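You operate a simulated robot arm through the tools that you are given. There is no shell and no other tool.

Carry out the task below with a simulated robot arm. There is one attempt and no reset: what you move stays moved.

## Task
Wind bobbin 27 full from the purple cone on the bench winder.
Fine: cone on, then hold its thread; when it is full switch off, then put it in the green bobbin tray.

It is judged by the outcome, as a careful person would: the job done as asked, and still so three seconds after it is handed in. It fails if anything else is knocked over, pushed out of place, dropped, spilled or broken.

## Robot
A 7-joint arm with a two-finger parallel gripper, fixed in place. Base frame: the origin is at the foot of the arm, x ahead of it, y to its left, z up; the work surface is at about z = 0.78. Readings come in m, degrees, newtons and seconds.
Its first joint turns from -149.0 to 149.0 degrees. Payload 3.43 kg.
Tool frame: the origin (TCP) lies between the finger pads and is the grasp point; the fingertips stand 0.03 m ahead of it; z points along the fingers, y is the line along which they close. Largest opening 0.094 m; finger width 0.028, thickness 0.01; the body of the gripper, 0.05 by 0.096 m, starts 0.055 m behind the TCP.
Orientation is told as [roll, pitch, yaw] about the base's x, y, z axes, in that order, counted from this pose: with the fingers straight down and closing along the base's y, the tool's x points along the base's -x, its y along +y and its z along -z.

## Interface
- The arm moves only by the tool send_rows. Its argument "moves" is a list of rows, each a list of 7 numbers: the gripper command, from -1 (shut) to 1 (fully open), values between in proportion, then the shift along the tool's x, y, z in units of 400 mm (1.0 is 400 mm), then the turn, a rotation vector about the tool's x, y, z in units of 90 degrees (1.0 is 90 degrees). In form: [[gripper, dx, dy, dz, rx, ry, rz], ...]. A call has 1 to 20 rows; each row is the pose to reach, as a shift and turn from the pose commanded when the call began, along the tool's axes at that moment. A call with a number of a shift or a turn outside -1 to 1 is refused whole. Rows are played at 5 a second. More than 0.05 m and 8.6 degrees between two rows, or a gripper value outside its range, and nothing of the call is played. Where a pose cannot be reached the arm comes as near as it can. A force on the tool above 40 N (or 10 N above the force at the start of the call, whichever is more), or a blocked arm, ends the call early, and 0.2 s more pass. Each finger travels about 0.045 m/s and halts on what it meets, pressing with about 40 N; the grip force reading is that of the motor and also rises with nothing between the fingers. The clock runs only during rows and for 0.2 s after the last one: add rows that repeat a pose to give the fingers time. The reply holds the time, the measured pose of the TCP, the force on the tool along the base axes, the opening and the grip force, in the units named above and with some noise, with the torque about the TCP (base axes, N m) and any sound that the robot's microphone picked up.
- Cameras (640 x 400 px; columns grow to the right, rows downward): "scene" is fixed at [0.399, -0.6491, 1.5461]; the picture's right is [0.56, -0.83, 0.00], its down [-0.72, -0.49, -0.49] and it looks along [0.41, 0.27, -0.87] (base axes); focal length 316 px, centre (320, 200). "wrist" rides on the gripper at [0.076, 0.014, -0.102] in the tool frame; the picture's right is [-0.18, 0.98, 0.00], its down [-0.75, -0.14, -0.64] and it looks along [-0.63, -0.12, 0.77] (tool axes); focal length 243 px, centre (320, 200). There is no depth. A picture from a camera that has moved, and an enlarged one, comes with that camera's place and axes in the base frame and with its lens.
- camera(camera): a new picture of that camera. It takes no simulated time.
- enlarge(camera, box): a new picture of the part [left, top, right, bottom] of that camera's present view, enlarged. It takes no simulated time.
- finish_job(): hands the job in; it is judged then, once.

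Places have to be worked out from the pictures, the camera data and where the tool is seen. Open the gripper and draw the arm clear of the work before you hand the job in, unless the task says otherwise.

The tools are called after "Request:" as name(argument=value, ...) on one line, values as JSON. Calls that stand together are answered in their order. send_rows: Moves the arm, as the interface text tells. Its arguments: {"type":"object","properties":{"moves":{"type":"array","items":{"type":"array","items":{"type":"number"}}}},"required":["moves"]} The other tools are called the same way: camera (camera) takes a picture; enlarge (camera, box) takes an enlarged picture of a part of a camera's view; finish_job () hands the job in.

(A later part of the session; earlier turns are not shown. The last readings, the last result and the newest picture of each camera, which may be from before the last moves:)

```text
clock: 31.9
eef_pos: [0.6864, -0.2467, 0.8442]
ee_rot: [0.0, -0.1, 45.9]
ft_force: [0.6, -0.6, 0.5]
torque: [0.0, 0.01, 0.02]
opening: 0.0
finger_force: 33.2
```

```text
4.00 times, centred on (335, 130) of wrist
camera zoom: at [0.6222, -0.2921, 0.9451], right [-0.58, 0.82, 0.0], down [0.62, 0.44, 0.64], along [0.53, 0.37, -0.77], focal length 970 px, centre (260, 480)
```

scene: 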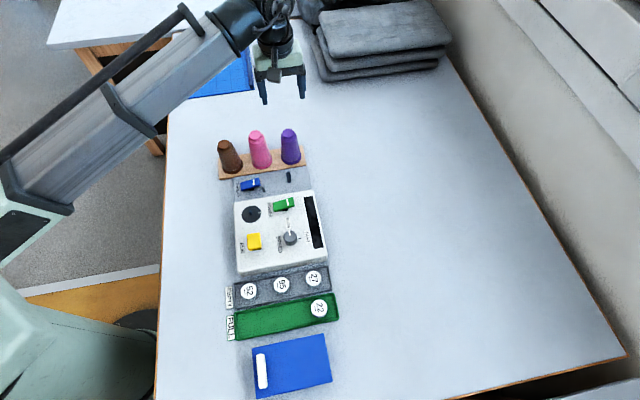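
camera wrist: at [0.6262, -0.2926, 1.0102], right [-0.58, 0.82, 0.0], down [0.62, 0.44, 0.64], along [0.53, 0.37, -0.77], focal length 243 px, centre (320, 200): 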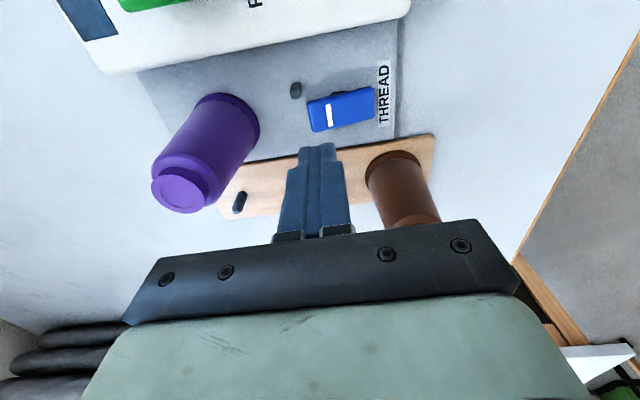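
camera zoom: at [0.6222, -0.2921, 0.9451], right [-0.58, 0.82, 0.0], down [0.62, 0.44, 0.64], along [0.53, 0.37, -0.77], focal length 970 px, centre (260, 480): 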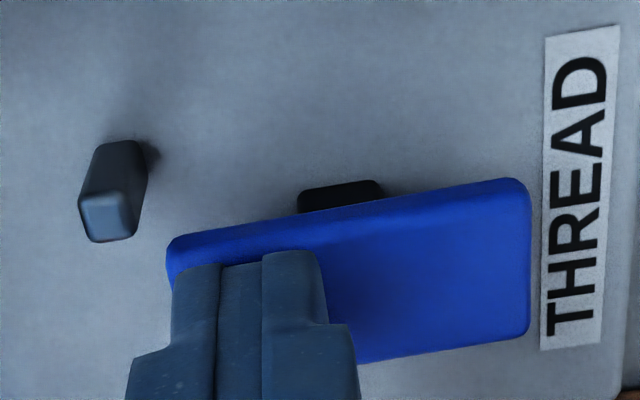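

The paddle's slope looks to be changing slightly with almost no force. I'll continue down in 2 mm steps.

Request:
send_rows(moves=[[-1, 0, 0, 0.005, 0, 0, 0], [-1, 0, 0, 0.01, 0, 0, 0], [-1, 0, 0, 0.015, 0, 0, 0], [-1, 0, 0, 0.015, 0, 0, 0]])

Request:
enlarge(camera="wrist", box=[260, 80, 410, 180])

Request:
enlarge(camera="scene", box=[225, 150, 305, 210])

```text
clock: 32.7
eef_pos: [0.687, -0.2483, 0.8402]
ee_rot: [-0.5, -0.2, 46.0]
ft_force: [-3.3, 0.7, 11.7]
torque: [0.1, 0.15, 0.01]
opening: 0.0002
finger_force: 32.8
stopped in row 4: the force on the tool passed its limit at 44 N (the readings are from after the stop); the commanded pose is now the measured one
```

```text
4.00 times, centred on (335, 130) of wrist
camera zoom: at [0.6228, -0.2931, 0.9424], right [-0.58, 0.82, -0.01], down [0.62, 0.44, 0.65], along [0.53, 0.37, -0.76], focal length 970 px, centre (260, 480)
```

zoom: 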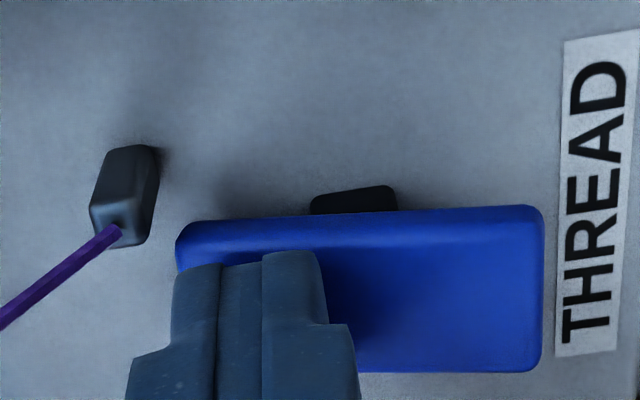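

```text
6.67 times, centred on (265, 180) of scene
camera zoom: at [0.399, -0.6491, 1.5461], right [0.56, -0.83, 0.0], down [-0.72, -0.49, -0.49], along [0.41, 0.27, -0.87], focal length 2109 px, centre (687, 333)
```

zoom: 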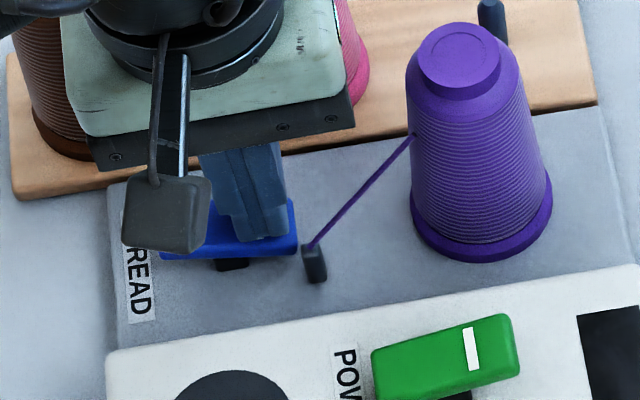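

The thread now runs from the purple cone to the post, so THREAD is holding. I'll rise straight up, then travel high over the winder to above bobbin 27.

Request:
send_rows(moves=[[-1, 0, 0, -0.02, -0.003, 0.001, 0], [-1, 0, 0, -0.07, -0.0056, 0.0022, 0], [-1, 0, 0, -0.14, -0.0056, 0.0022, 0], [-1, 0, 0, -0.21, -0.0056, 0.0022, 0], [-1, 0, 0, -0.28, -0.0056, 0.0022, 0], [-1, 0.01, -0.004, -0.32, -0.0056, 0.0022, 0], [-1, 0.05, -0.018, -0.325, -0.0056, 0.0022, 0], [-1, 0.11, -0.04, -0.325, -0.0056, 0.0022, 0], [-1, 0.17, -0.061, -0.325, -0.0056, 0.0022, 0], [-1, 0.23, -0.083, -0.325, -0.0056, 0.0022, 0], [-1, 0.29, -0.105, -0.325, -0.0056, 0.0022, 0], [-0.5, 0.35, -0.127, -0.325, -0.0056, 0.0022, 0], [0, 0.41, -0.148, -0.325, -0.0056, 0.0022, 0], [0.3, 0.47, -0.17, -0.325, -0.0056, 0.0022, 0], [0.3, 0.53, -0.192, -0.325, -0.0056, 0.0022, 0], [0.3, 0.59, -0.213, -0.325, -0.0056, 0.0022, 0], [0.3, 0.65, -0.235, -0.325, -0.0056, 0.0022, 0], [0.3, 0.7, -0.253, -0.325, -0.0056, 0.0022, 0], [0.3, 0.722, -0.261, -0.325, -0.0056, 0.0022, 0], [0.3, 0.722, -0.261, -0.325, -0.0056, 0.0022, 0]])

Request:
camera(camera="wrist")

Request:
camera(camera="scene")

```text
clock: 36.9
eef_pos: [0.5599, -0.5285, 0.9699]
ee_rot: [0.2, 0.0, 45.9]
ft_force: [0.0, -0.5, -0.4]
torque: [0.02, -0.03, 0.02]
opening: 0.0611
finger_force: 0.0
```

```text
taken
camera wrist: at [0.4973, -0.5739, 1.0721], right [-0.58, 0.82, 0.0], down [0.63, 0.44, 0.64], along [0.52, 0.37, -0.77], focal length 243 px, centre (320, 200)
```

wrist: 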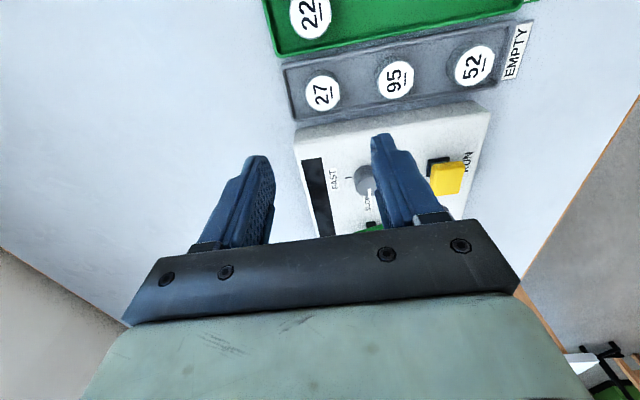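

```text
taken
```

scene: 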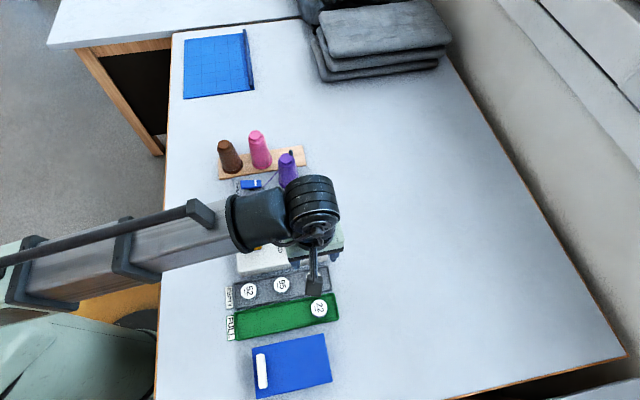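

Request:
enlarge(camera="wrist", box=[260, 40, 400, 130])

Request:
enlarge(camera="scene", box=[215, 140, 335, 230])

```text
4.44 times, centred on (330, 85) of wrist
camera zoom: at [0.4973, -0.5739, 1.0721], right [-0.58, 0.82, 0.0], down [0.63, 0.44, 0.64], along [0.52, 0.37, -0.77], focal length 1078 px, centre (276, 711)
```

zoom: 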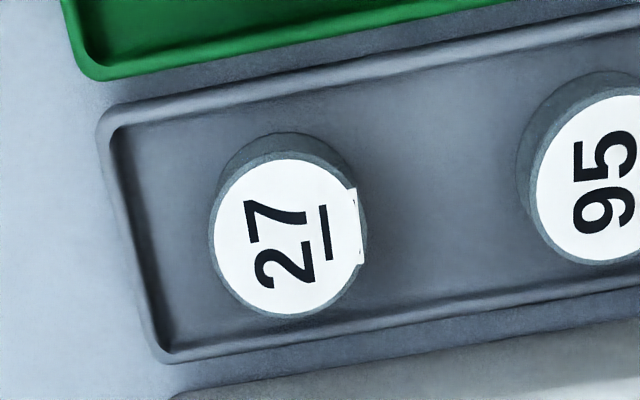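

```text
4.44 times, centred on (275, 185) of scene
camera zoom: at [0.399, -0.6491, 1.5461], right [0.56, -0.83, 0.0], down [-0.72, -0.49, -0.49], along [0.41, 0.27, -0.87], focal length 1406 px, centre (520, 267)
```

zoom: 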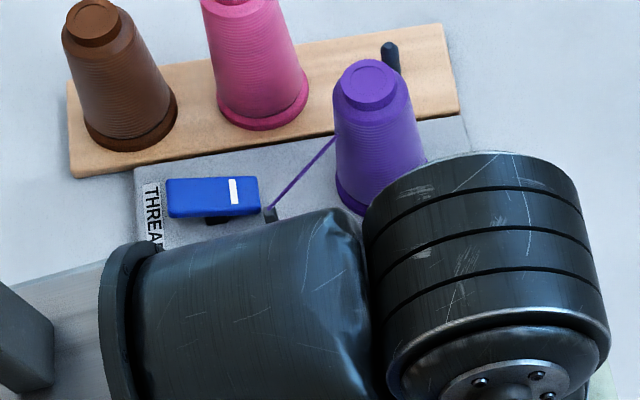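

Bobbin 27 (Ø≈36 mm, ~19 mm tall) is almost exactly below the tool, with the tray's end wall about 15 mm beyond it. I'll set the opening to about 45 mm, centre on it and descend to look closer.

Request:
send_rows(moves=[[-0.04, 0.001, 0.004, 0.02, 0.001, 0, 0], [-0.04, 0.0025, 0.009, 0.06, 0.0022, 0, 0], [-0.04, 0.0025, 0.009, 0.11, 0.0022, 0, 0], [-0.04, 0.0025, 0.009, 0.16, 0.0022, 0, 0], [-0.04, 0.0025, 0.009, 0.21, 0.0022, 0, 0], [-0.04, 0.0025, 0.009, 0.24, 0.0022, 0, 0], [-0.04, 0.0025, 0.009, 0.25, 0.0022, 0, 0], [-0.04, 0.0025, 0.009, 0.25, 0.0022, 0, 0]])

Request:
enlarge(camera="wrist", box=[230, 70, 410, 185])

Request:
enlarge(camera="scene", box=[220, 240, 350, 330])

```text
clock: 38.7
eef_pos: [0.5579, -0.5262, 0.8698]
ee_rot: [0.0, 0.0, 45.9]
ft_force: [-0.8, -0.4, 0.2]
torque: [-0.01, -0.01, -0.04]
opening: 0.0451
finger_force: 0.1
```

```text
3.48 times, centred on (320, 128) of wrist
camera zoom: at [0.494, -0.5708, 0.9712], right [-0.58, 0.82, 0.0], down [0.63, 0.44, 0.64], along [0.52, 0.37, -0.77], focal length 844 px, centre (320, 452)
```

zoom: 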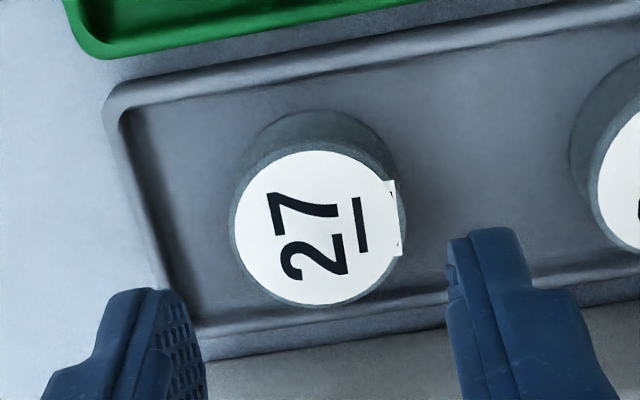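

```text
4.44 times, centred on (285, 285) of scene
camera zoom: at [0.399, -0.6491, 1.5461], right [0.56, -0.83, 0.0], down [-0.72, -0.49, -0.49], along [0.41, 0.27, -0.87], focal length 1406 px, centre (476, -178)
```

zoom: 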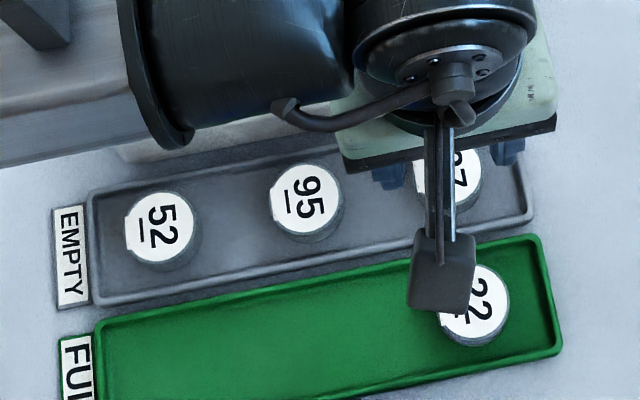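

Bobbin 27 is centred under the open fingers with room on both sides. I'll lower to tip height ≈0.794 and close.

Request:
send_rows(moves=[[-0.04, 0, 0, 0.02, 0, 0, 0], [-0.04, 0, 0, 0.05, 0, 0, 0], [-0.04, 0, 0, 0.08, 0, 0, 0], [-0.04, 0, 0, 0.1, 0, 0, 0], [-0.04, 0, 0, 0.113, 0, 0, 0], [-0.04, 0, 0, 0.115, 0, 0, 0]])

Request:
enlarge(camera="wrist", box=[230, 70, 410, 185])

```text
clock: 40.1
eef_pos: [0.557, -0.5262, 0.8243]
ee_rot: [0.0, 0.0, 45.9]
ft_force: [0.0, -0.2, 0.5]
torque: [0.0, 0.01, 0.01]
opening: 0.0449
finger_force: 0.0
```

```text
3.48 times, centred on (320, 128) of wrist
camera zoom: at [0.4937, -0.5709, 0.9254], right [-0.58, 0.82, 0.0], down [0.63, 0.44, 0.64], along [0.52, 0.37, -0.77], focal length 844 px, centre (320, 452)
```

zoom: 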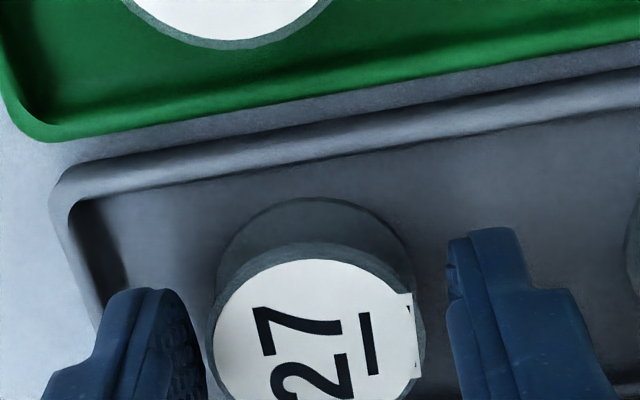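

Aligned, with both fingers beside the bobbin. I'm closing on it now.

Request:
send_rows(moves=[[-0.15, 0, 0, 0, 0, 0, 0], [-0.3, 0, 0, 0, 0, 0, 0], [-0.6, 0, 0, 0, 0, 0, 0], [-1, 0, 0, 0, 0, 0, 0], [-1, 0, 0, 0, 0, 0, 0]])

Request:
enlarge(camera="wrist", box=[230, 70, 410, 185])

```text
clock: 41.3
eef_pos: [0.5575, -0.5257, 0.8228]
ee_rot: [0.1, 0.0, 45.9]
ft_force: [0.6, 0.2, -0.4]
torque: [0.01, 0.0, -0.01]
opening: 0.036
finger_force: 40.0
```

```text
3.48 times, centred on (320, 128) of wrist
camera zoom: at [0.4937, -0.5708, 0.9254], right [-0.58, 0.82, 0.0], down [0.63, 0.44, 0.64], along [0.52, 0.37, -0.77], focal length 844 px, centre (320, 452)
```

zoom: 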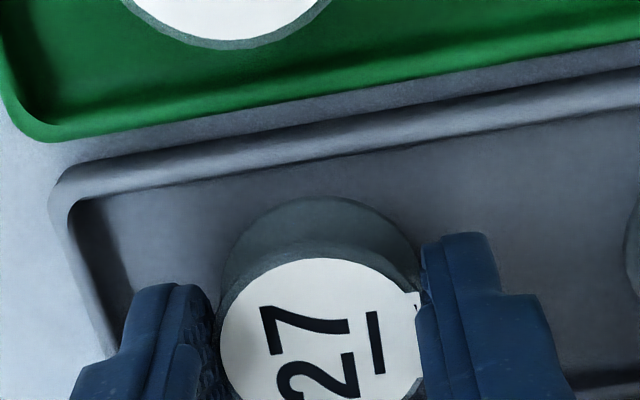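

The bobbin is gripped at 36 mm. I'll lift it clear of the tray and carry it to hover above the spindle at about (0.597, -0.312).

Request:
send_rows(moves=[[-1, 0, 0, -0.02, 0, 0, 0], [-1, 0, 0, -0.06, 0, 0, 0], [-1, 0, 0, -0.12, 0, 0, 0], [-1, 0, 0, -0.19, 0, 0, 0], [-1, 0, 0, -0.26, 0, 0, 0], [-1, -0.01, 0.007, -0.32, 0, 0, 0], [-1, -0.04, 0.027, -0.35, 0, 0, 0], [-1, -0.09, 0.06, -0.355, 0, 0, 0], [-1, -0.14, 0.093, -0.355, 0, 0, 0], [-1, -0.19, 0.126, -0.355, 0, 0, 0], [-1, -0.24, 0.16, -0.355, 0, 0, 0], [-1, -0.29, 0.193, -0.355, 0, 0, 0], [-1, -0.34, 0.226, -0.355, 0, 0, 0], [-1, -0.39, 0.26, -0.355, 0, 0, 0], [-1, -0.43, 0.286, -0.355, 0, 0, 0], [-1, -0.447, 0.298, -0.355, 0, 0, 0], [-1, -0.452, 0.301, -0.355, 0, 0, 0], [-1, -0.452, 0.301, -0.355, 0, 0, 0]])

Request:
camera(camera="wrist")

Request:
enlarge(camera="wrist", box=[270, 60, 370, 130])

Request:
enlarge(camera="scene", box=[190, 130, 350, 250])

```text
clock: 45.1
eef_pos: [0.5968, -0.3121, 0.9673]
ee_rot: [0.0, 0.0, 45.9]
ft_force: [-0.9, -0.3, -0.3]
torque: [0.01, 0.0, 0.0]
opening: 0.0361
finger_force: 40.0
```

```text
taken
camera wrist: at [0.5336, -0.3576, 1.0672], right [-0.58, 0.82, 0.0], down [0.63, 0.44, 0.64], along [0.52, 0.37, -0.77], focal length 243 px, centre (320, 200)
```

wrist: 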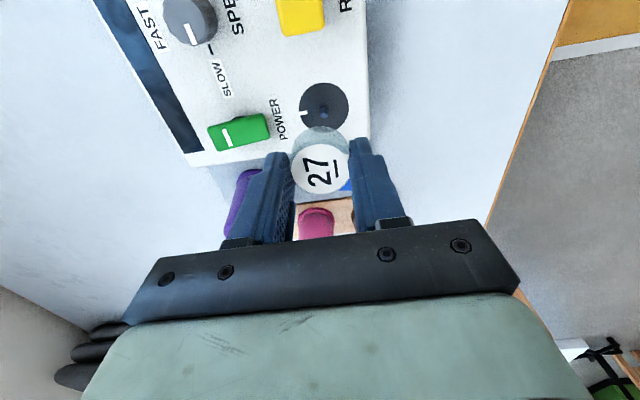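

```text
5.71 times, centred on (320, 95) of wrist
camera zoom: at [0.5336, -0.3576, 1.0672], right [-0.58, 0.82, 0.0], down [0.63, 0.44, 0.64], along [0.52, 0.37, -0.77], focal length 1386 px, centre (320, 800)
```

zoom: 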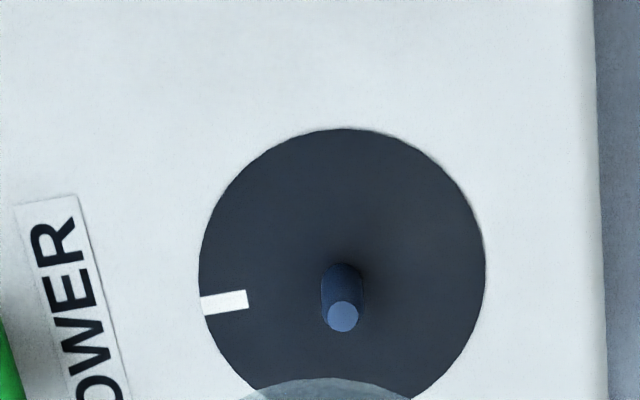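

```text
3.33 times, centred on (270, 190) of scene
camera zoom: at [0.399, -0.6491, 1.5461], right [0.56, -0.83, 0.0], down [-0.72, -0.49, -0.49], along [0.41, 0.27, -0.87], focal length 1054 px, centre (487, 233)
```

zoom: 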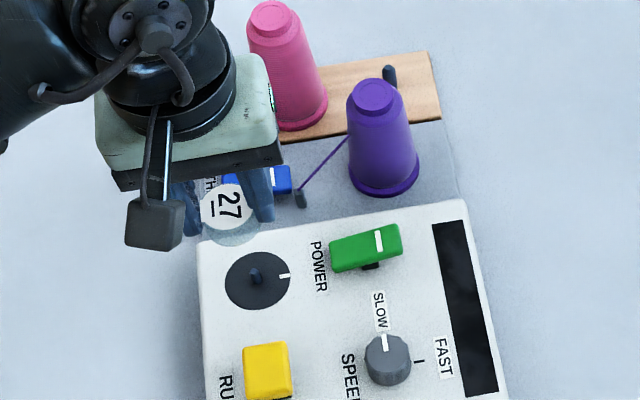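

The pin is visible and within a few mm of the tool axis, but its height is uncertain. I'll lower 32 mm to get parallax.

Request:
send_rows(moves=[[-1, 0, 0, 0.02, 0, 0, 0], [-1, 0, 0, 0.05, 0, 0, 0], [-1, 0, 0, 0.075, 0, 0, 0], [-1, 0, 0, 0.08, 0, 0, 0], [-1, 0, 0, 0.08, 0, 0, 0]])

Request:
enlarge(camera="wrist", box=[270, 60, 370, 130])

Request:
enlarge(camera="wrist", box=[260, 70, 400, 180])

```text
clock: 46.3
eef_pos: [0.596, -0.3132, 0.9328]
ee_rot: [0.0, -0.1, 45.9]
ft_force: [0.2, -0.7, 0.3]
torque: [0.04, -0.01, -0.02]
opening: 0.0362
finger_force: 40.1
```

```text
5.71 times, centred on (320, 95) of wrist
camera zoom: at [0.5328, -0.3577, 1.0347], right [-0.58, 0.82, 0.0], down [0.63, 0.44, 0.64], along [0.52, 0.37, -0.77], focal length 1386 px, centre (320, 800)
```

zoom: 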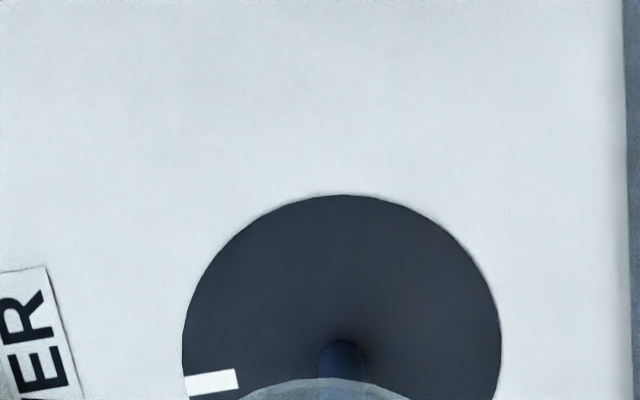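

```text
3.64 times, centred on (330, 125) of wrist
camera zoom: at [0.5328, -0.3577, 1.0347], right [-0.58, 0.82, 0.0], down [0.63, 0.44, 0.64], along [0.52, 0.37, -0.77], focal length 882 px, centre (284, 473)
```

zoom: 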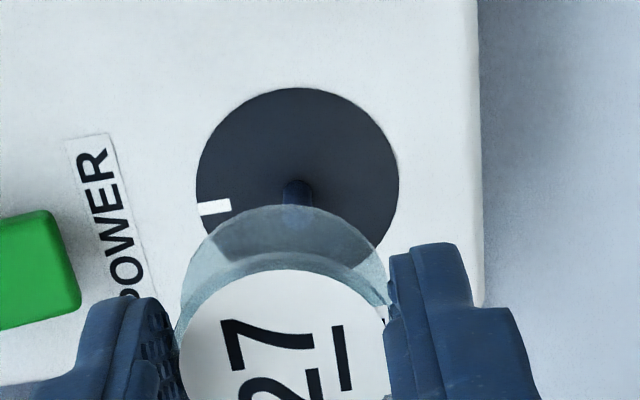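

Depth from parallax is ambiguous (disc z ≈0.815–0.837). I'll slide 70 mm away from the camera so the wrist camera looks almost straight down on the spindle, which fixes its xy independent of height.

Request:
send_rows(moves=[[-1, -0.02, 0, -0.02, 0, 0, 0], [-1, -0.06, 0, -0.05, 0, 0, 0], [-1, -0.1, 0, -0.08, 0, 0, 0], [-1, -0.14, 0, -0.09, 0, 0, 0], [-1, -0.165, 0, -0.09, 0, 0, 0], [-1, -0.17, 0, -0.09, 0, 0, 0], [-1, -0.17, 0, -0.09, 0, 0, 0], [-1, -0.17, 0, -0.09, 0, 0, 0]])

Request:
enlarge(camera="wrist", box=[270, 0, 370, 70])

Request:
camera(camera="wrist")

```text
clock: 48.1
eef_pos: [0.6437, -0.2632, 0.9714]
ee_rot: [0.0, -0.1, 45.9]
ft_force: [-0.4, 0.3, -0.5]
torque: [-0.03, 0.0, 0.0]
opening: 0.0362
finger_force: 39.6
```

```text
5.71 times, centred on (320, 35) of wrist
camera zoom: at [0.5804, -0.3092, 1.071], right [-0.58, 0.82, 0.0], down [0.63, 0.44, 0.64], along [0.52, 0.37, -0.77], focal length 1386 px, centre (320, 1143)
```

zoom: 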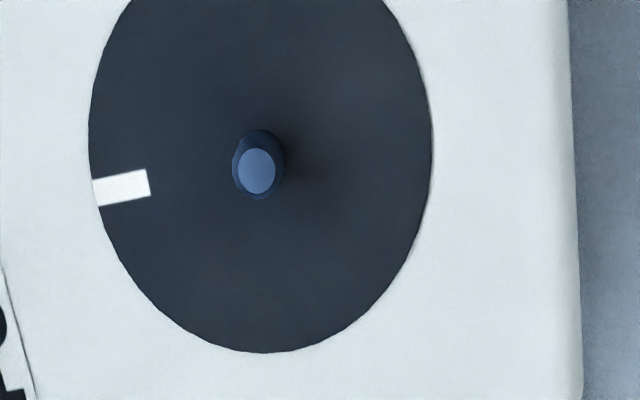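

```text
taken
camera wrist: at [0.5804, -0.3092, 1.071], right [-0.58, 0.82, 0.0], down [0.63, 0.44, 0.64], along [0.52, 0.37, -0.77], focal length 243 px, centre (320, 200)
```

wrist: 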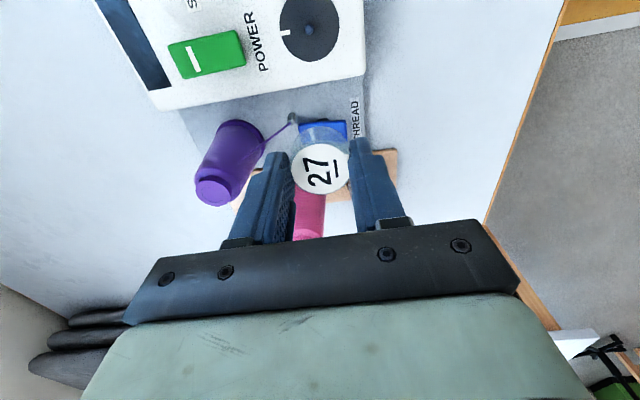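

From the near-vertical view the spindle lies at tool x +0.0587, y +0.002 (base ≈ (0.601, -0.304)), with disc z≈0.816 and pin top about 0.84. I'll move over it with the bobbin bottom about 20 mm above the pin and cross-check in the scene view.

Request:
send_rows(moves=[[-1, 0.015, 0.001, 0, 0, 0, 0], [-1, 0.05, 0.002, 0.01, 0, 0, 0], [-1, 0.09, 0.004, 0.03, 0, 0, 0], [-1, 0.125, 0.005, 0.06, 0, 0, 0], [-1, 0.142, 0.0055, 0.1, 0, 0, 0], [-1, 0.147, 0.0055, 0.14, 0, 0, 0], [-1, 0.147, 0.0055, 0.17, 0, 0, 0], [-1, 0.147, 0.0055, 0.19, 0, 0, 0], [-1, 0.147, 0.0055, 0.19, 0, 0, 0], [-1, 0.147, 0.0055, 0.19, 0, 0, 0]])

Request:
enlarge(camera="wrist", box=[265, 80, 375, 185])

Request:
enlarge(camera="scene", box=[220, 180, 290, 230])

```text
clock: 50.3
eef_pos: [0.6011, -0.3046, 0.8941]
ee_rot: [0.1, 0.0, 45.9]
ft_force: [0.0, 0.2, 0.1]
torque: [0.02, -0.04, 0.02]
opening: 0.0361
finger_force: 39.7
```

```text
3.81 times, centred on (320, 132) of wrist
camera zoom: at [0.5383, -0.3494, 0.996], right [-0.58, 0.82, 0.0], down [0.63, 0.44, 0.64], along [0.52, 0.37, -0.77], focal length 924 px, centre (320, 457)
```

zoom: 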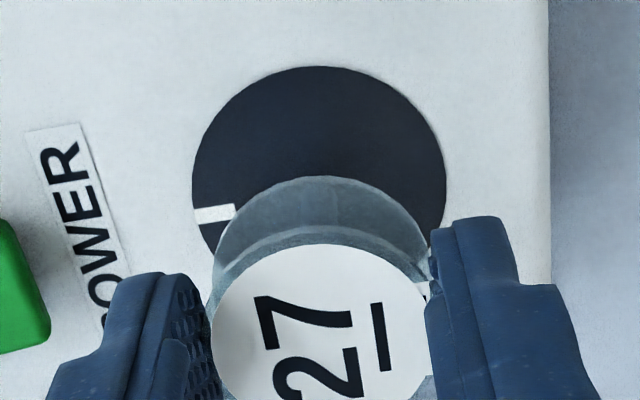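

```text
8.00 times, centred on (255, 205) of scene
camera zoom: at [0.399, -0.6491, 1.5461], right [0.56, -0.83, 0.0], down [-0.72, -0.49, -0.49], along [0.41, 0.27, -0.87], focal length 2530 px, centre (840, 160)
```

zoom: 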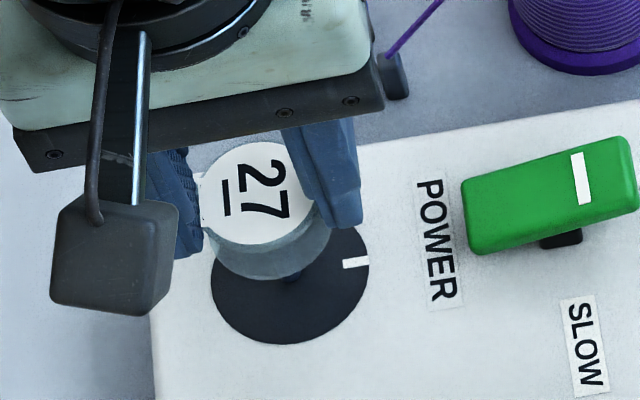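

The scene view, solving for height, is consistent with the bobbin exactly above the spindle, and the wrist view agrees within about 1.5 mm. I'll descend slowly past the pin tip, watching the force.

Request:
send_rows(moves=[[-1, 0, 0, 0.012, 0, 0, 0], [-1, 0, 0, 0.025, 0, 0, 0], [-1, 0, 0, 0.035, 0, 0, 0], [-1, 0, 0, 0.045, 0, 0, 0], [-1, 0, 0, 0.055, 0, 0, 0], [-1, 0, 0, 0.055, 0, 0, 0]])

Request:
enlarge(camera="scene", box=[220, 180, 290, 230])

Request:
enlarge(camera="wrist", box=[265, 80, 375, 185])

```text
clock: 51.7
eef_pos: [0.6021, -0.3048, 0.8717]
ee_rot: [0.0, 0.0, 45.9]
ft_force: [0.1, -0.9, 0.6]
torque: [-0.01, -0.01, -0.01]
opening: 0.036
finger_force: 40.0
```

```text
8.00 times, centred on (255, 205) of scene
camera zoom: at [0.399, -0.6491, 1.5461], right [0.56, -0.83, 0.0], down [-0.72, -0.49, -0.49], along [0.41, 0.27, -0.87], focal length 2530 px, centre (840, 160)
```

zoom: 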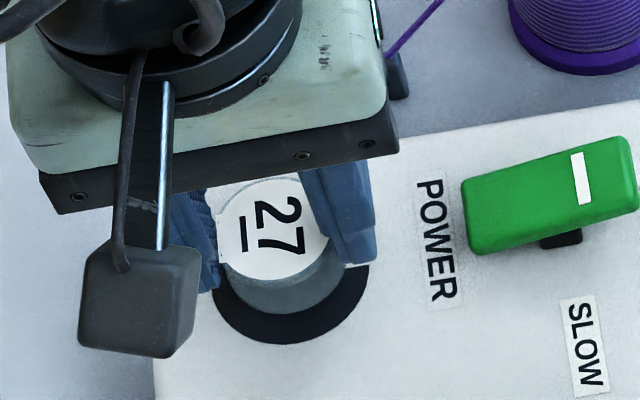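

```text
3.81 times, centred on (320, 132) of wrist
camera zoom: at [0.5382, -0.3503, 0.9734], right [-0.58, 0.82, 0.0], down [0.63, 0.44, 0.64], along [0.52, 0.37, -0.77], focal length 924 px, centre (320, 457)
```

zoom: 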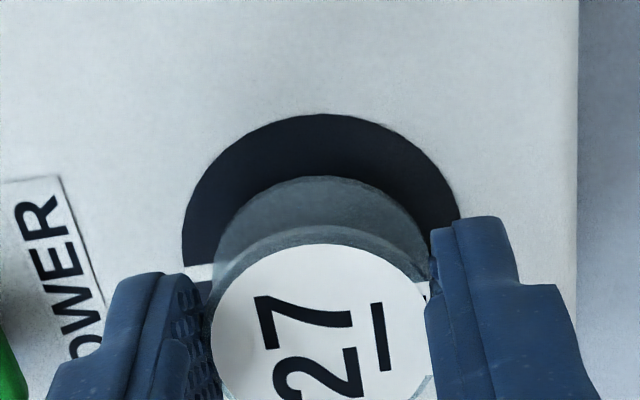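

There's no force and the bobbin bottom is already at the pin tip's level. I'll keep lowering slowly until it seats on the disc.

Request:
send_rows(moves=[[-1, 0, 0, 0.007, 0, 0, 0], [-1, 0, 0, 0.014, 0, 0, 0], [-1, 0, 0, 0.02, 0, 0, 0], [-1, 0, 0, 0.026, 0, 0, 0], [-1, 0, 0, 0.03, 0, 0, 0]])

Request:
enlarge(camera="scene", box=[220, 180, 290, 230])

```text
clock: 52.9
eef_pos: [0.6023, -0.3036, 0.8614]
ee_rot: [-0.2, 0.0, 45.8]
ft_force: [4.1, -6.8, 39.0]
torque: [0.02, 0.0, -0.03]
opening: 0.0364
finger_force: 39.8
```

```text
8.00 times, centred on (255, 205) of scene
camera zoom: at [0.399, -0.6491, 1.5461], right [0.56, -0.83, 0.0], down [-0.72, -0.49, -0.49], along [0.41, 0.27, -0.87], focal length 2530 px, centre (840, 160)
```

zoom: 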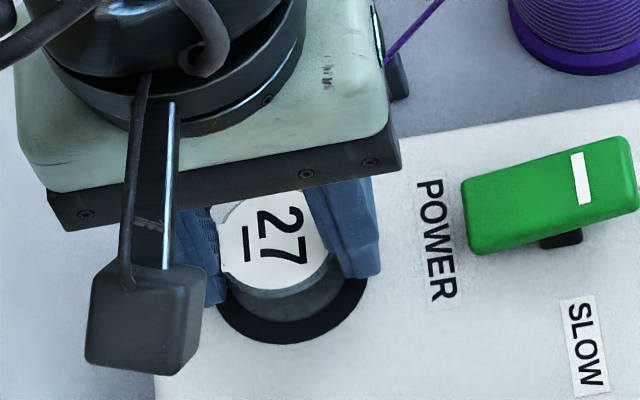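

It seated firmly: 39 N, and its rim is concentric with the disc. I'll ease off, open slightly and rise straight up.

Request:
send_rows(moves=[[-1, 0, 0, -0.004, 0, 0, 0], [-0.1, 0, 0, -0.004, 0, 0, 0], [0, 0, 0, -0.004, 0, 0, 0], [0, 0, 0, -0.004, 0, 0, 0], [0, 0, 0, -0.02, 0, 0, 0], [0, 0, 0, -0.06, 0, 0, 0], [0, 0, 0, -0.11, 0, 0, 0], [0, 0, 0, -0.16, 0, 0, 0], [0, 0, 0, -0.2, 0, 0, 0], [0, 0, 0, -0.21, 0, 0, 0], [0, 0, 0, -0.21, 0, 0, 0]])

Request:
camera(camera="wrist")

Request:
enlarge(camera="scene", box=[220, 180, 310, 240])

```text
clock: 55.3
eef_pos: [0.6016, -0.3055, 0.9441]
ee_rot: [0.0, 0.0, 45.9]
ft_force: [0.9, 0.6, 0.7]
torque: [-0.02, -0.05, -0.01]
opening: 0.0471
finger_force: 0.1
```

```text
taken
camera wrist: at [0.5374, -0.3505, 1.0443], right [-0.58, 0.82, 0.0], down [0.63, 0.44, 0.64], along [0.52, 0.37, -0.77], focal length 243 px, centre (320, 200)
```

wrist: 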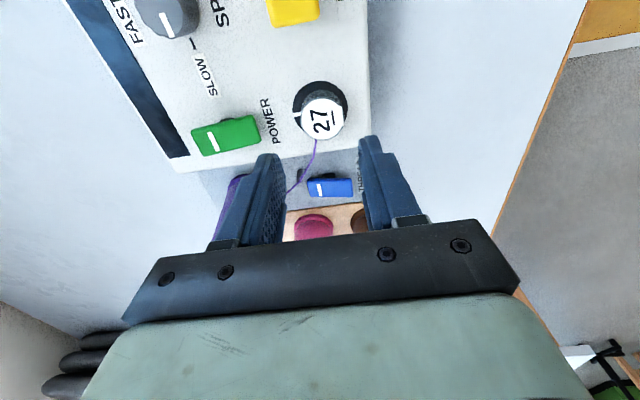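

```text
6.67 times, centred on (265, 210) of scene
camera zoom: at [0.399, -0.6491, 1.5461], right [0.56, -0.83, 0.0], down [-0.72, -0.49, -0.49], along [0.41, 0.27, -0.87], focal length 2109 px, centre (687, 133)
```

zoom: 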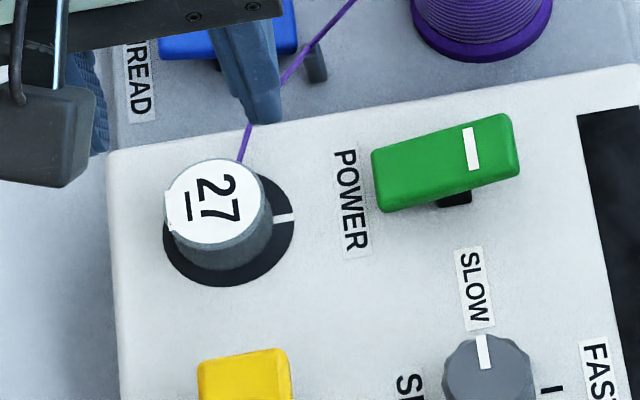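

Bobbin 27 is on the spindle and the thread runs post → bobbin. Next is POWER; I'll measure its rocker from here.

Request:
enlarge(camera="wrist", box=[170, 80, 290, 170])

Request:
enlarge(camera="scene", box=[260, 185, 330, 235])

```text
4.44 times, centred on (230, 125) of wrist
camera zoom: at [0.5374, -0.3505, 1.0443], right [-0.58, 0.82, 0.0], down [0.63, 0.44, 0.64], along [0.52, 0.37, -0.77], focal length 1078 px, centre (720, 533)
```

zoom: 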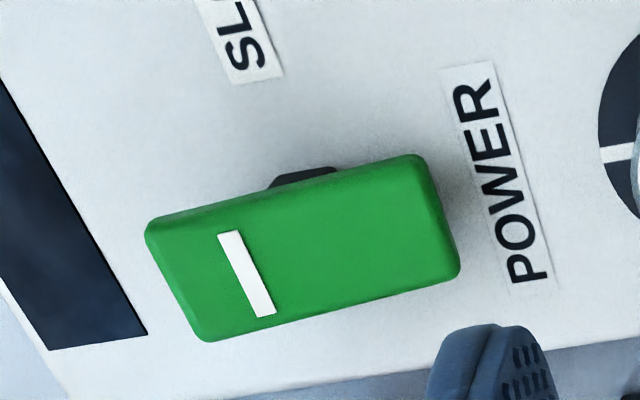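

```text
8.00 times, centred on (295, 210) of scene
camera zoom: at [0.399, -0.6491, 1.5461], right [0.56, -0.83, 0.0], down [-0.72, -0.49, -0.49], along [0.41, 0.27, -0.87], focal length 2530 px, centre (520, 120)
```

zoom: 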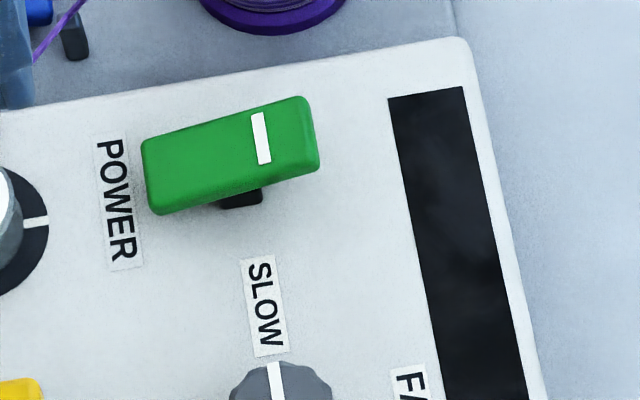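

The POWER mark is at tool (-0.004, -0.097), base ≈(0.674, -0.370). I'll close the fingers and hover just outboard of the mark.

Request:
send_rows(moves=[[-0.5, -0.001, -0.015, 0, 0, 0, 0], [-1, -0.003, -0.05, 0, 0, 0, 0], [-1, -0.005, -0.1, 0, 0, 0, 0], [-1, -0.007, -0.15, 0, 0, 0, 0], [-1, -0.009, -0.2, 0.01, 0, 0, 0], [-1, -0.01, -0.24, 0.04, 0, 0, 0], [-1, -0.01, -0.255, 0.08, 0, 0, 0], [-1, -0.01, -0.255, 0.11, 0, 0, 0], [-1, -0.01, -0.255, 0.12, 0, 0, 0], [-1, -0.01, -0.255, 0.12, 0, 0, 0]])

Request:
enlarge(camera="wrist", box=[250, 70, 410, 180])

Request:
enlarge(camera="scene", box=[240, 165, 340, 235])

```text
clock: 57.5
eef_pos: [0.6763, -0.3722, 0.8953]
ee_rot: [0.1, 0.0, 45.8]
ft_force: [-0.2, -0.1, 0.4]
torque: [0.05, -0.01, -0.04]
opening: 0.0
finger_force: 32.5
```

```text
3.64 times, centred on (330, 125) of wrist
camera zoom: at [0.6126, -0.4172, 0.9972], right [-0.58, 0.82, 0.0], down [0.63, 0.44, 0.64], along [0.52, 0.37, -0.77], focal length 882 px, centre (284, 473)
```

zoom: 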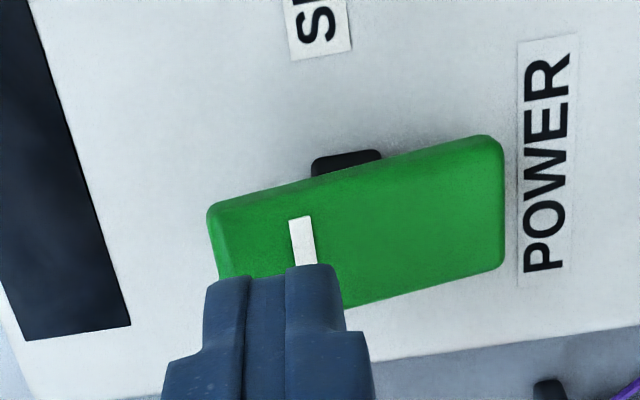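

```text
5.71 times, centred on (290, 200) of scene
camera zoom: at [0.399, -0.6491, 1.5461], right [0.56, -0.83, 0.0], down [-0.72, -0.49, -0.49], along [0.41, 0.27, -0.87], focal length 1808 px, centre (491, 200)
```

zoom: 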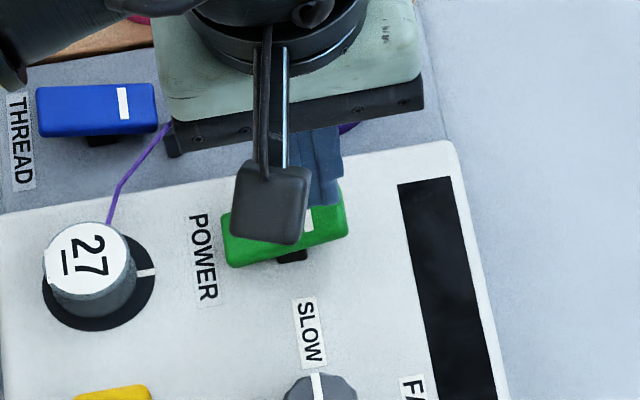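

The hover geometry matches the successful THREAD press. I'll shift 3 mm over the paddle and press down in small steps; the force stop protects it.

Request:
send_rows(moves=[[-1, 0.0075, 0, 0.0125, 0, 0, 0], [-1, 0.0075, 0, 0.025, 0, 0, 0], [-1, 0.0075, 0, 0.035, 0, 0, 0], [-1, 0.0075, 0, 0.04, 0, 0, 0], [-1, 0.0075, 0, 0.045, 0, 0, 0], [-1, 0.0075, 0, 0.05, 0, 0, 0], [-1, 0.0075, 0, 0.054, 0, 0, 0]])

Request:
enlarge(camera="wrist", box=[250, 70, 410, 180])

Request:
enlarge(camera="scene", box=[240, 165, 340, 235])

```text
clock: 59.1
eef_pos: [0.6762, -0.3763, 0.8754]
ee_rot: [-0.2, 0.1, 45.9]
ft_force: [4.9, -9.0, 8.8]
torque: [-0.2, -0.09, -0.04]
opening: 0.0001
finger_force: 33.2
```

```text
3.64 times, centred on (330, 125) of wrist
camera zoom: at [0.6124, -0.4204, 0.9758], right [-0.58, 0.82, 0.0], down [0.62, 0.44, 0.64], along [0.53, 0.37, -0.77], focal length 882 px, centre (284, 473)
```

zoom: 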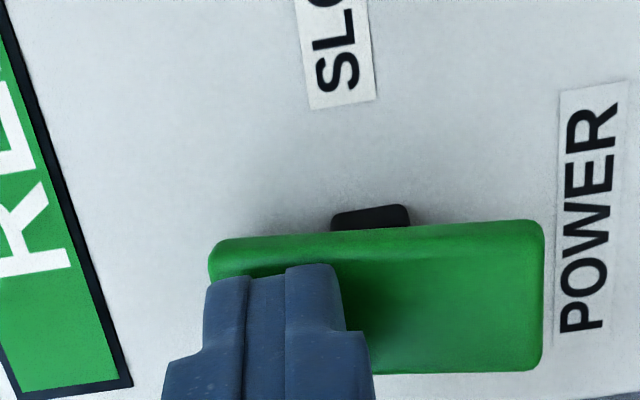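

```text
5.71 times, centred on (290, 200) of scene
camera zoom: at [0.399, -0.6491, 1.5461], right [0.56, -0.83, 0.0], down [-0.72, -0.49, -0.49], along [0.41, 0.27, -0.87], focal length 1808 px, centre (491, 200)
```

zoom: 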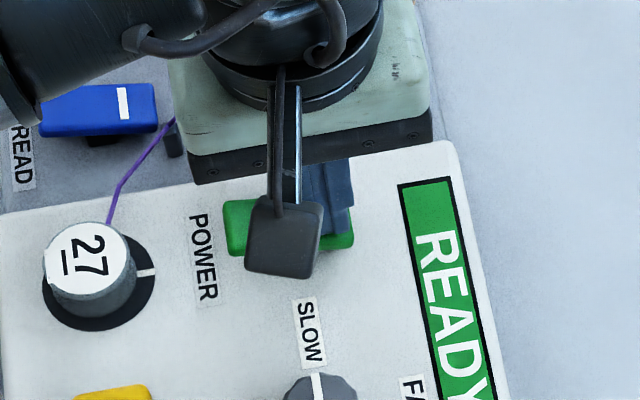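

The display lit up with READY, so POWER is on. I'll lift and move above the RUN button to measure it.

Request:
send_rows(moves=[[-1, 0, 0, -0.02, 0, 0, 0], [-1, 0, 0, -0.06, 0, 0, 0], [-1, 0.005, 0.006, -0.11, 0, 0, 0], [-1, 0.025, 0.03, -0.1375, 0, 0, 0], [-1, 0.06, 0.07, -0.1375, 0, 0, 0], [-1, 0.1, 0.117, -0.1375, 0, 0, 0], [-1, 0.14, 0.163, -0.1375, 0, 0, 0], [-1, 0.18, 0.21, -0.1375, 0, 0, 0], [-1, 0.205, 0.239, -0.1375, 0, 0, 0], [-1, 0.2136, 0.249, -0.1375, 0, 0, 0], [-1, 0.2136, 0.249, -0.1375, 0, 0, 0]])

Request:
camera(camera="wrist")

Request:
enlarge(camera="wrist", box=[250, 50, 390, 150])

Request:
enlarge(camera="scene", box=[220, 180, 340, 270])

```text
clock: 61.5
eef_pos: [0.5437, -0.3659, 0.9302]
ee_rot: [0.0, 0.0, 45.8]
ft_force: [-1.2, -0.8, 0.7]
torque: [-0.01, -0.04, -0.02]
opening: 0.0
finger_force: 33.0
```

```text
taken
camera wrist: at [0.4808, -0.4113, 1.0307], right [-0.58, 0.82, 0.0], down [0.63, 0.44, 0.64], along [0.52, 0.37, -0.77], focal length 243 px, centre (320, 200)
```

wrist: 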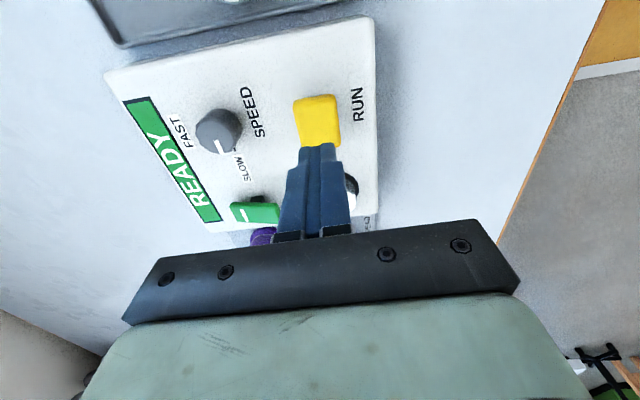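

```text
4.00 times, centred on (320, 100) of wrist
camera zoom: at [0.4808, -0.4113, 1.0307], right [-0.58, 0.82, 0.0], down [0.63, 0.44, 0.64], along [0.52, 0.37, -0.77], focal length 970 px, centre (320, 600)
```

zoom: 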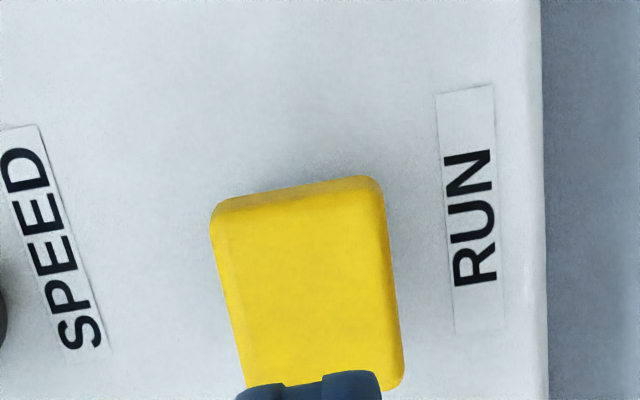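

```text
4.44 times, centred on (280, 225) of scene
camera zoom: at [0.399, -0.6491, 1.5461], right [0.56, -0.83, 0.0], down [-0.72, -0.49, -0.49], along [0.41, 0.27, -0.87], focal length 1406 px, centre (498, 89)
```

zoom: 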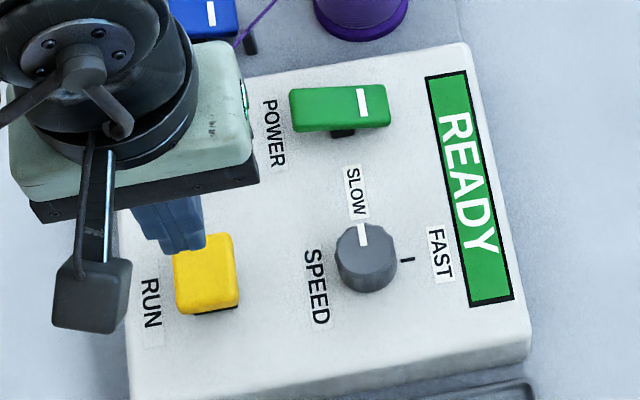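

RUN is centred beneath the fingertips, its top around z 0.845. I'll descend and press it in small steps.

Request:
send_rows(moves=[[-1, 0.004, -0.003, 0.03, 0, 0, 0], [-1, 0.004, -0.003, 0.07, 0, 0, 0], [-1, 0.004, -0.003, 0.1, 0, 0, 0], [-1, 0.004, -0.003, 0.115, 0, 0, 0], [-1, 0.004, -0.003, 0.122, 0, 0, 0], [-1, 0.004, -0.003, 0.129, 0, 0, 0], [-1, 0.004, -0.003, 0.136, 0, 0, 0]])

Request:
enlarge(camera="wrist", box=[240, 80, 400, 190])

Request:
enlarge(camera="scene", box=[220, 180, 340, 270])

```text
clock: 63.1
eef_pos: [0.5441, -0.3683, 0.8748]
ee_rot: [-0.1, 0.1, 46.0]
ft_force: [0.4, -0.2, -0.4]
torque: [-0.01, -0.01, -0.01]
opening: 0.0
finger_force: 32.8
```

```text
3.64 times, centred on (320, 135) of wrist
camera zoom: at [0.4804, -0.4133, 0.9761], right [-0.58, 0.82, 0.0], down [0.63, 0.44, 0.64], along [0.52, 0.37, -0.77], focal length 882 px, centre (320, 436)
```

zoom: 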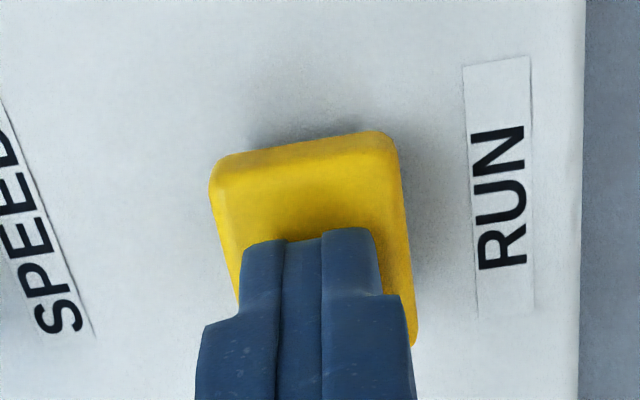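

```text
4.44 times, centred on (280, 225) of scene
camera zoom: at [0.399, -0.6491, 1.5461], right [0.56, -0.83, 0.0], down [-0.72, -0.49, -0.49], along [0.41, 0.27, -0.87], focal length 1406 px, centre (498, 89)
```

zoom: 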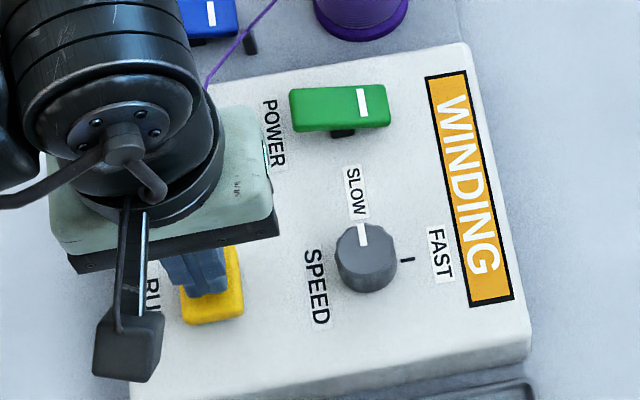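

The display reads WINDING. I'll lift off slightly to see whether it keeps running without the button being held.

Request:
send_rows(moves=[[-1, 0, 0, -0.02, 0, 0, 0], [-1, 0, 0, -0.04, 0, 0, 0], [-1, 0, 0, -0.04, 0, 0, 0]])

Request:
enlarge(camera="scene", box=[220, 170, 340, 270])

```text
clock: 63.9
eef_pos: [0.5446, -0.3684, 0.8911]
ee_rot: [0.0, 0.1, 46.0]
ft_force: [-0.7, -0.4, 0.2]
torque: [0.0, -0.04, 0.0]
opening: 0.0
finger_force: 33.3
```

```text
4.00 times, centred on (280, 220) of scene
camera zoom: at [0.399, -0.6491, 1.5461], right [0.56, -0.83, 0.0], down [-0.72, -0.49, -0.49], along [0.41, 0.27, -0.87], focal length 1265 px, centre (480, 120)
```

zoom: 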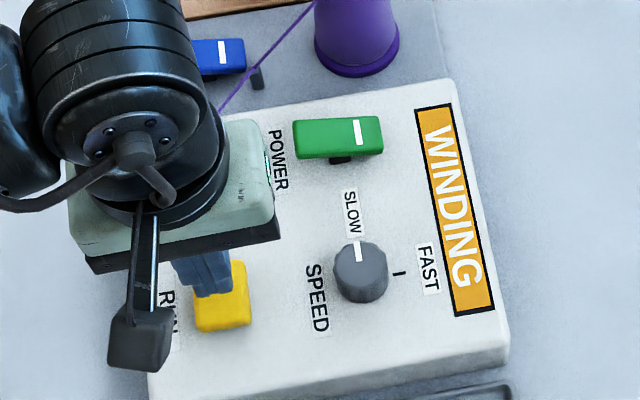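

Winding continues on its own. I'll go and hover over the unmarked (off) end of POWER so I can switch off promptly when it's full.

Request:
send_rows(moves=[[-1, 0, 0, -0.03, 0, 0, 0], [-1, -0.01, -0.008, -0.07, 0, 0, 0], [-1, -0.05, -0.039, -0.09, 0, 0, 0], [-1, -0.1, -0.078, -0.09, 0, 0, 0], [-1, -0.15, -0.116, -0.09, 0, 0, 0], [-1, -0.19, -0.147, -0.08, 0, 0, 0], [-1, -0.21, -0.163, -0.06, 0, 0, 0], [-1, -0.214, -0.166, -0.04, 0, 0, 0], [-1, -0.214, -0.166, -0.035, 0, 0, 0]])

Request:
enlarge(camera="scene", box=[220, 170, 340, 270])

Request:
camera(camera="wrist")

```text
clock: 65.9
eef_pos: [0.6502, -0.353, 0.9038]
ee_rot: [-0.1, 0.0, 45.9]
ft_force: [-1.1, -0.8, -0.4]
torque: [0.04, 0.01, -0.03]
opening: 0.0003
finger_force: 33.0
```

```text
4.00 times, centred on (280, 220) of scene
camera zoom: at [0.399, -0.6491, 1.5461], right [0.56, -0.83, 0.0], down [-0.72, -0.49, -0.49], along [0.41, 0.27, -0.87], focal length 1265 px, centre (480, 120)
```

zoom: 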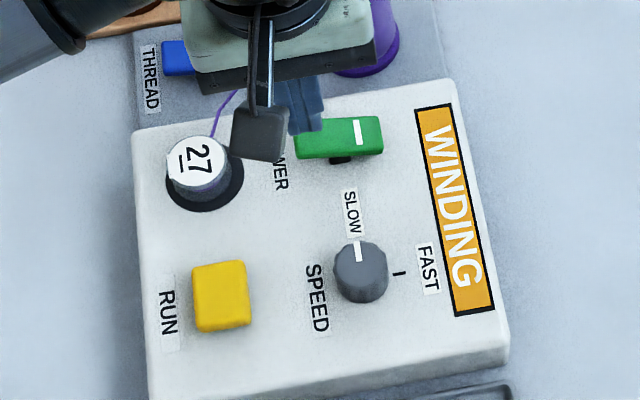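

```text
taken
camera wrist: at [0.5874, -0.3985, 1.0063], right [-0.58, 0.82, 0.0], down [0.63, 0.44, 0.64], along [0.52, 0.37, -0.77], focal length 243 px, centre (320, 200)
```

wrist: 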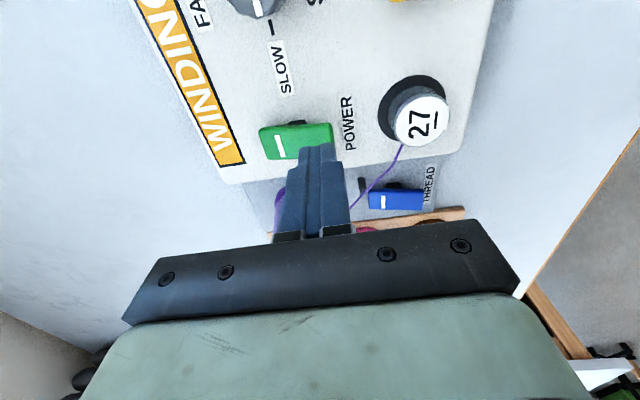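

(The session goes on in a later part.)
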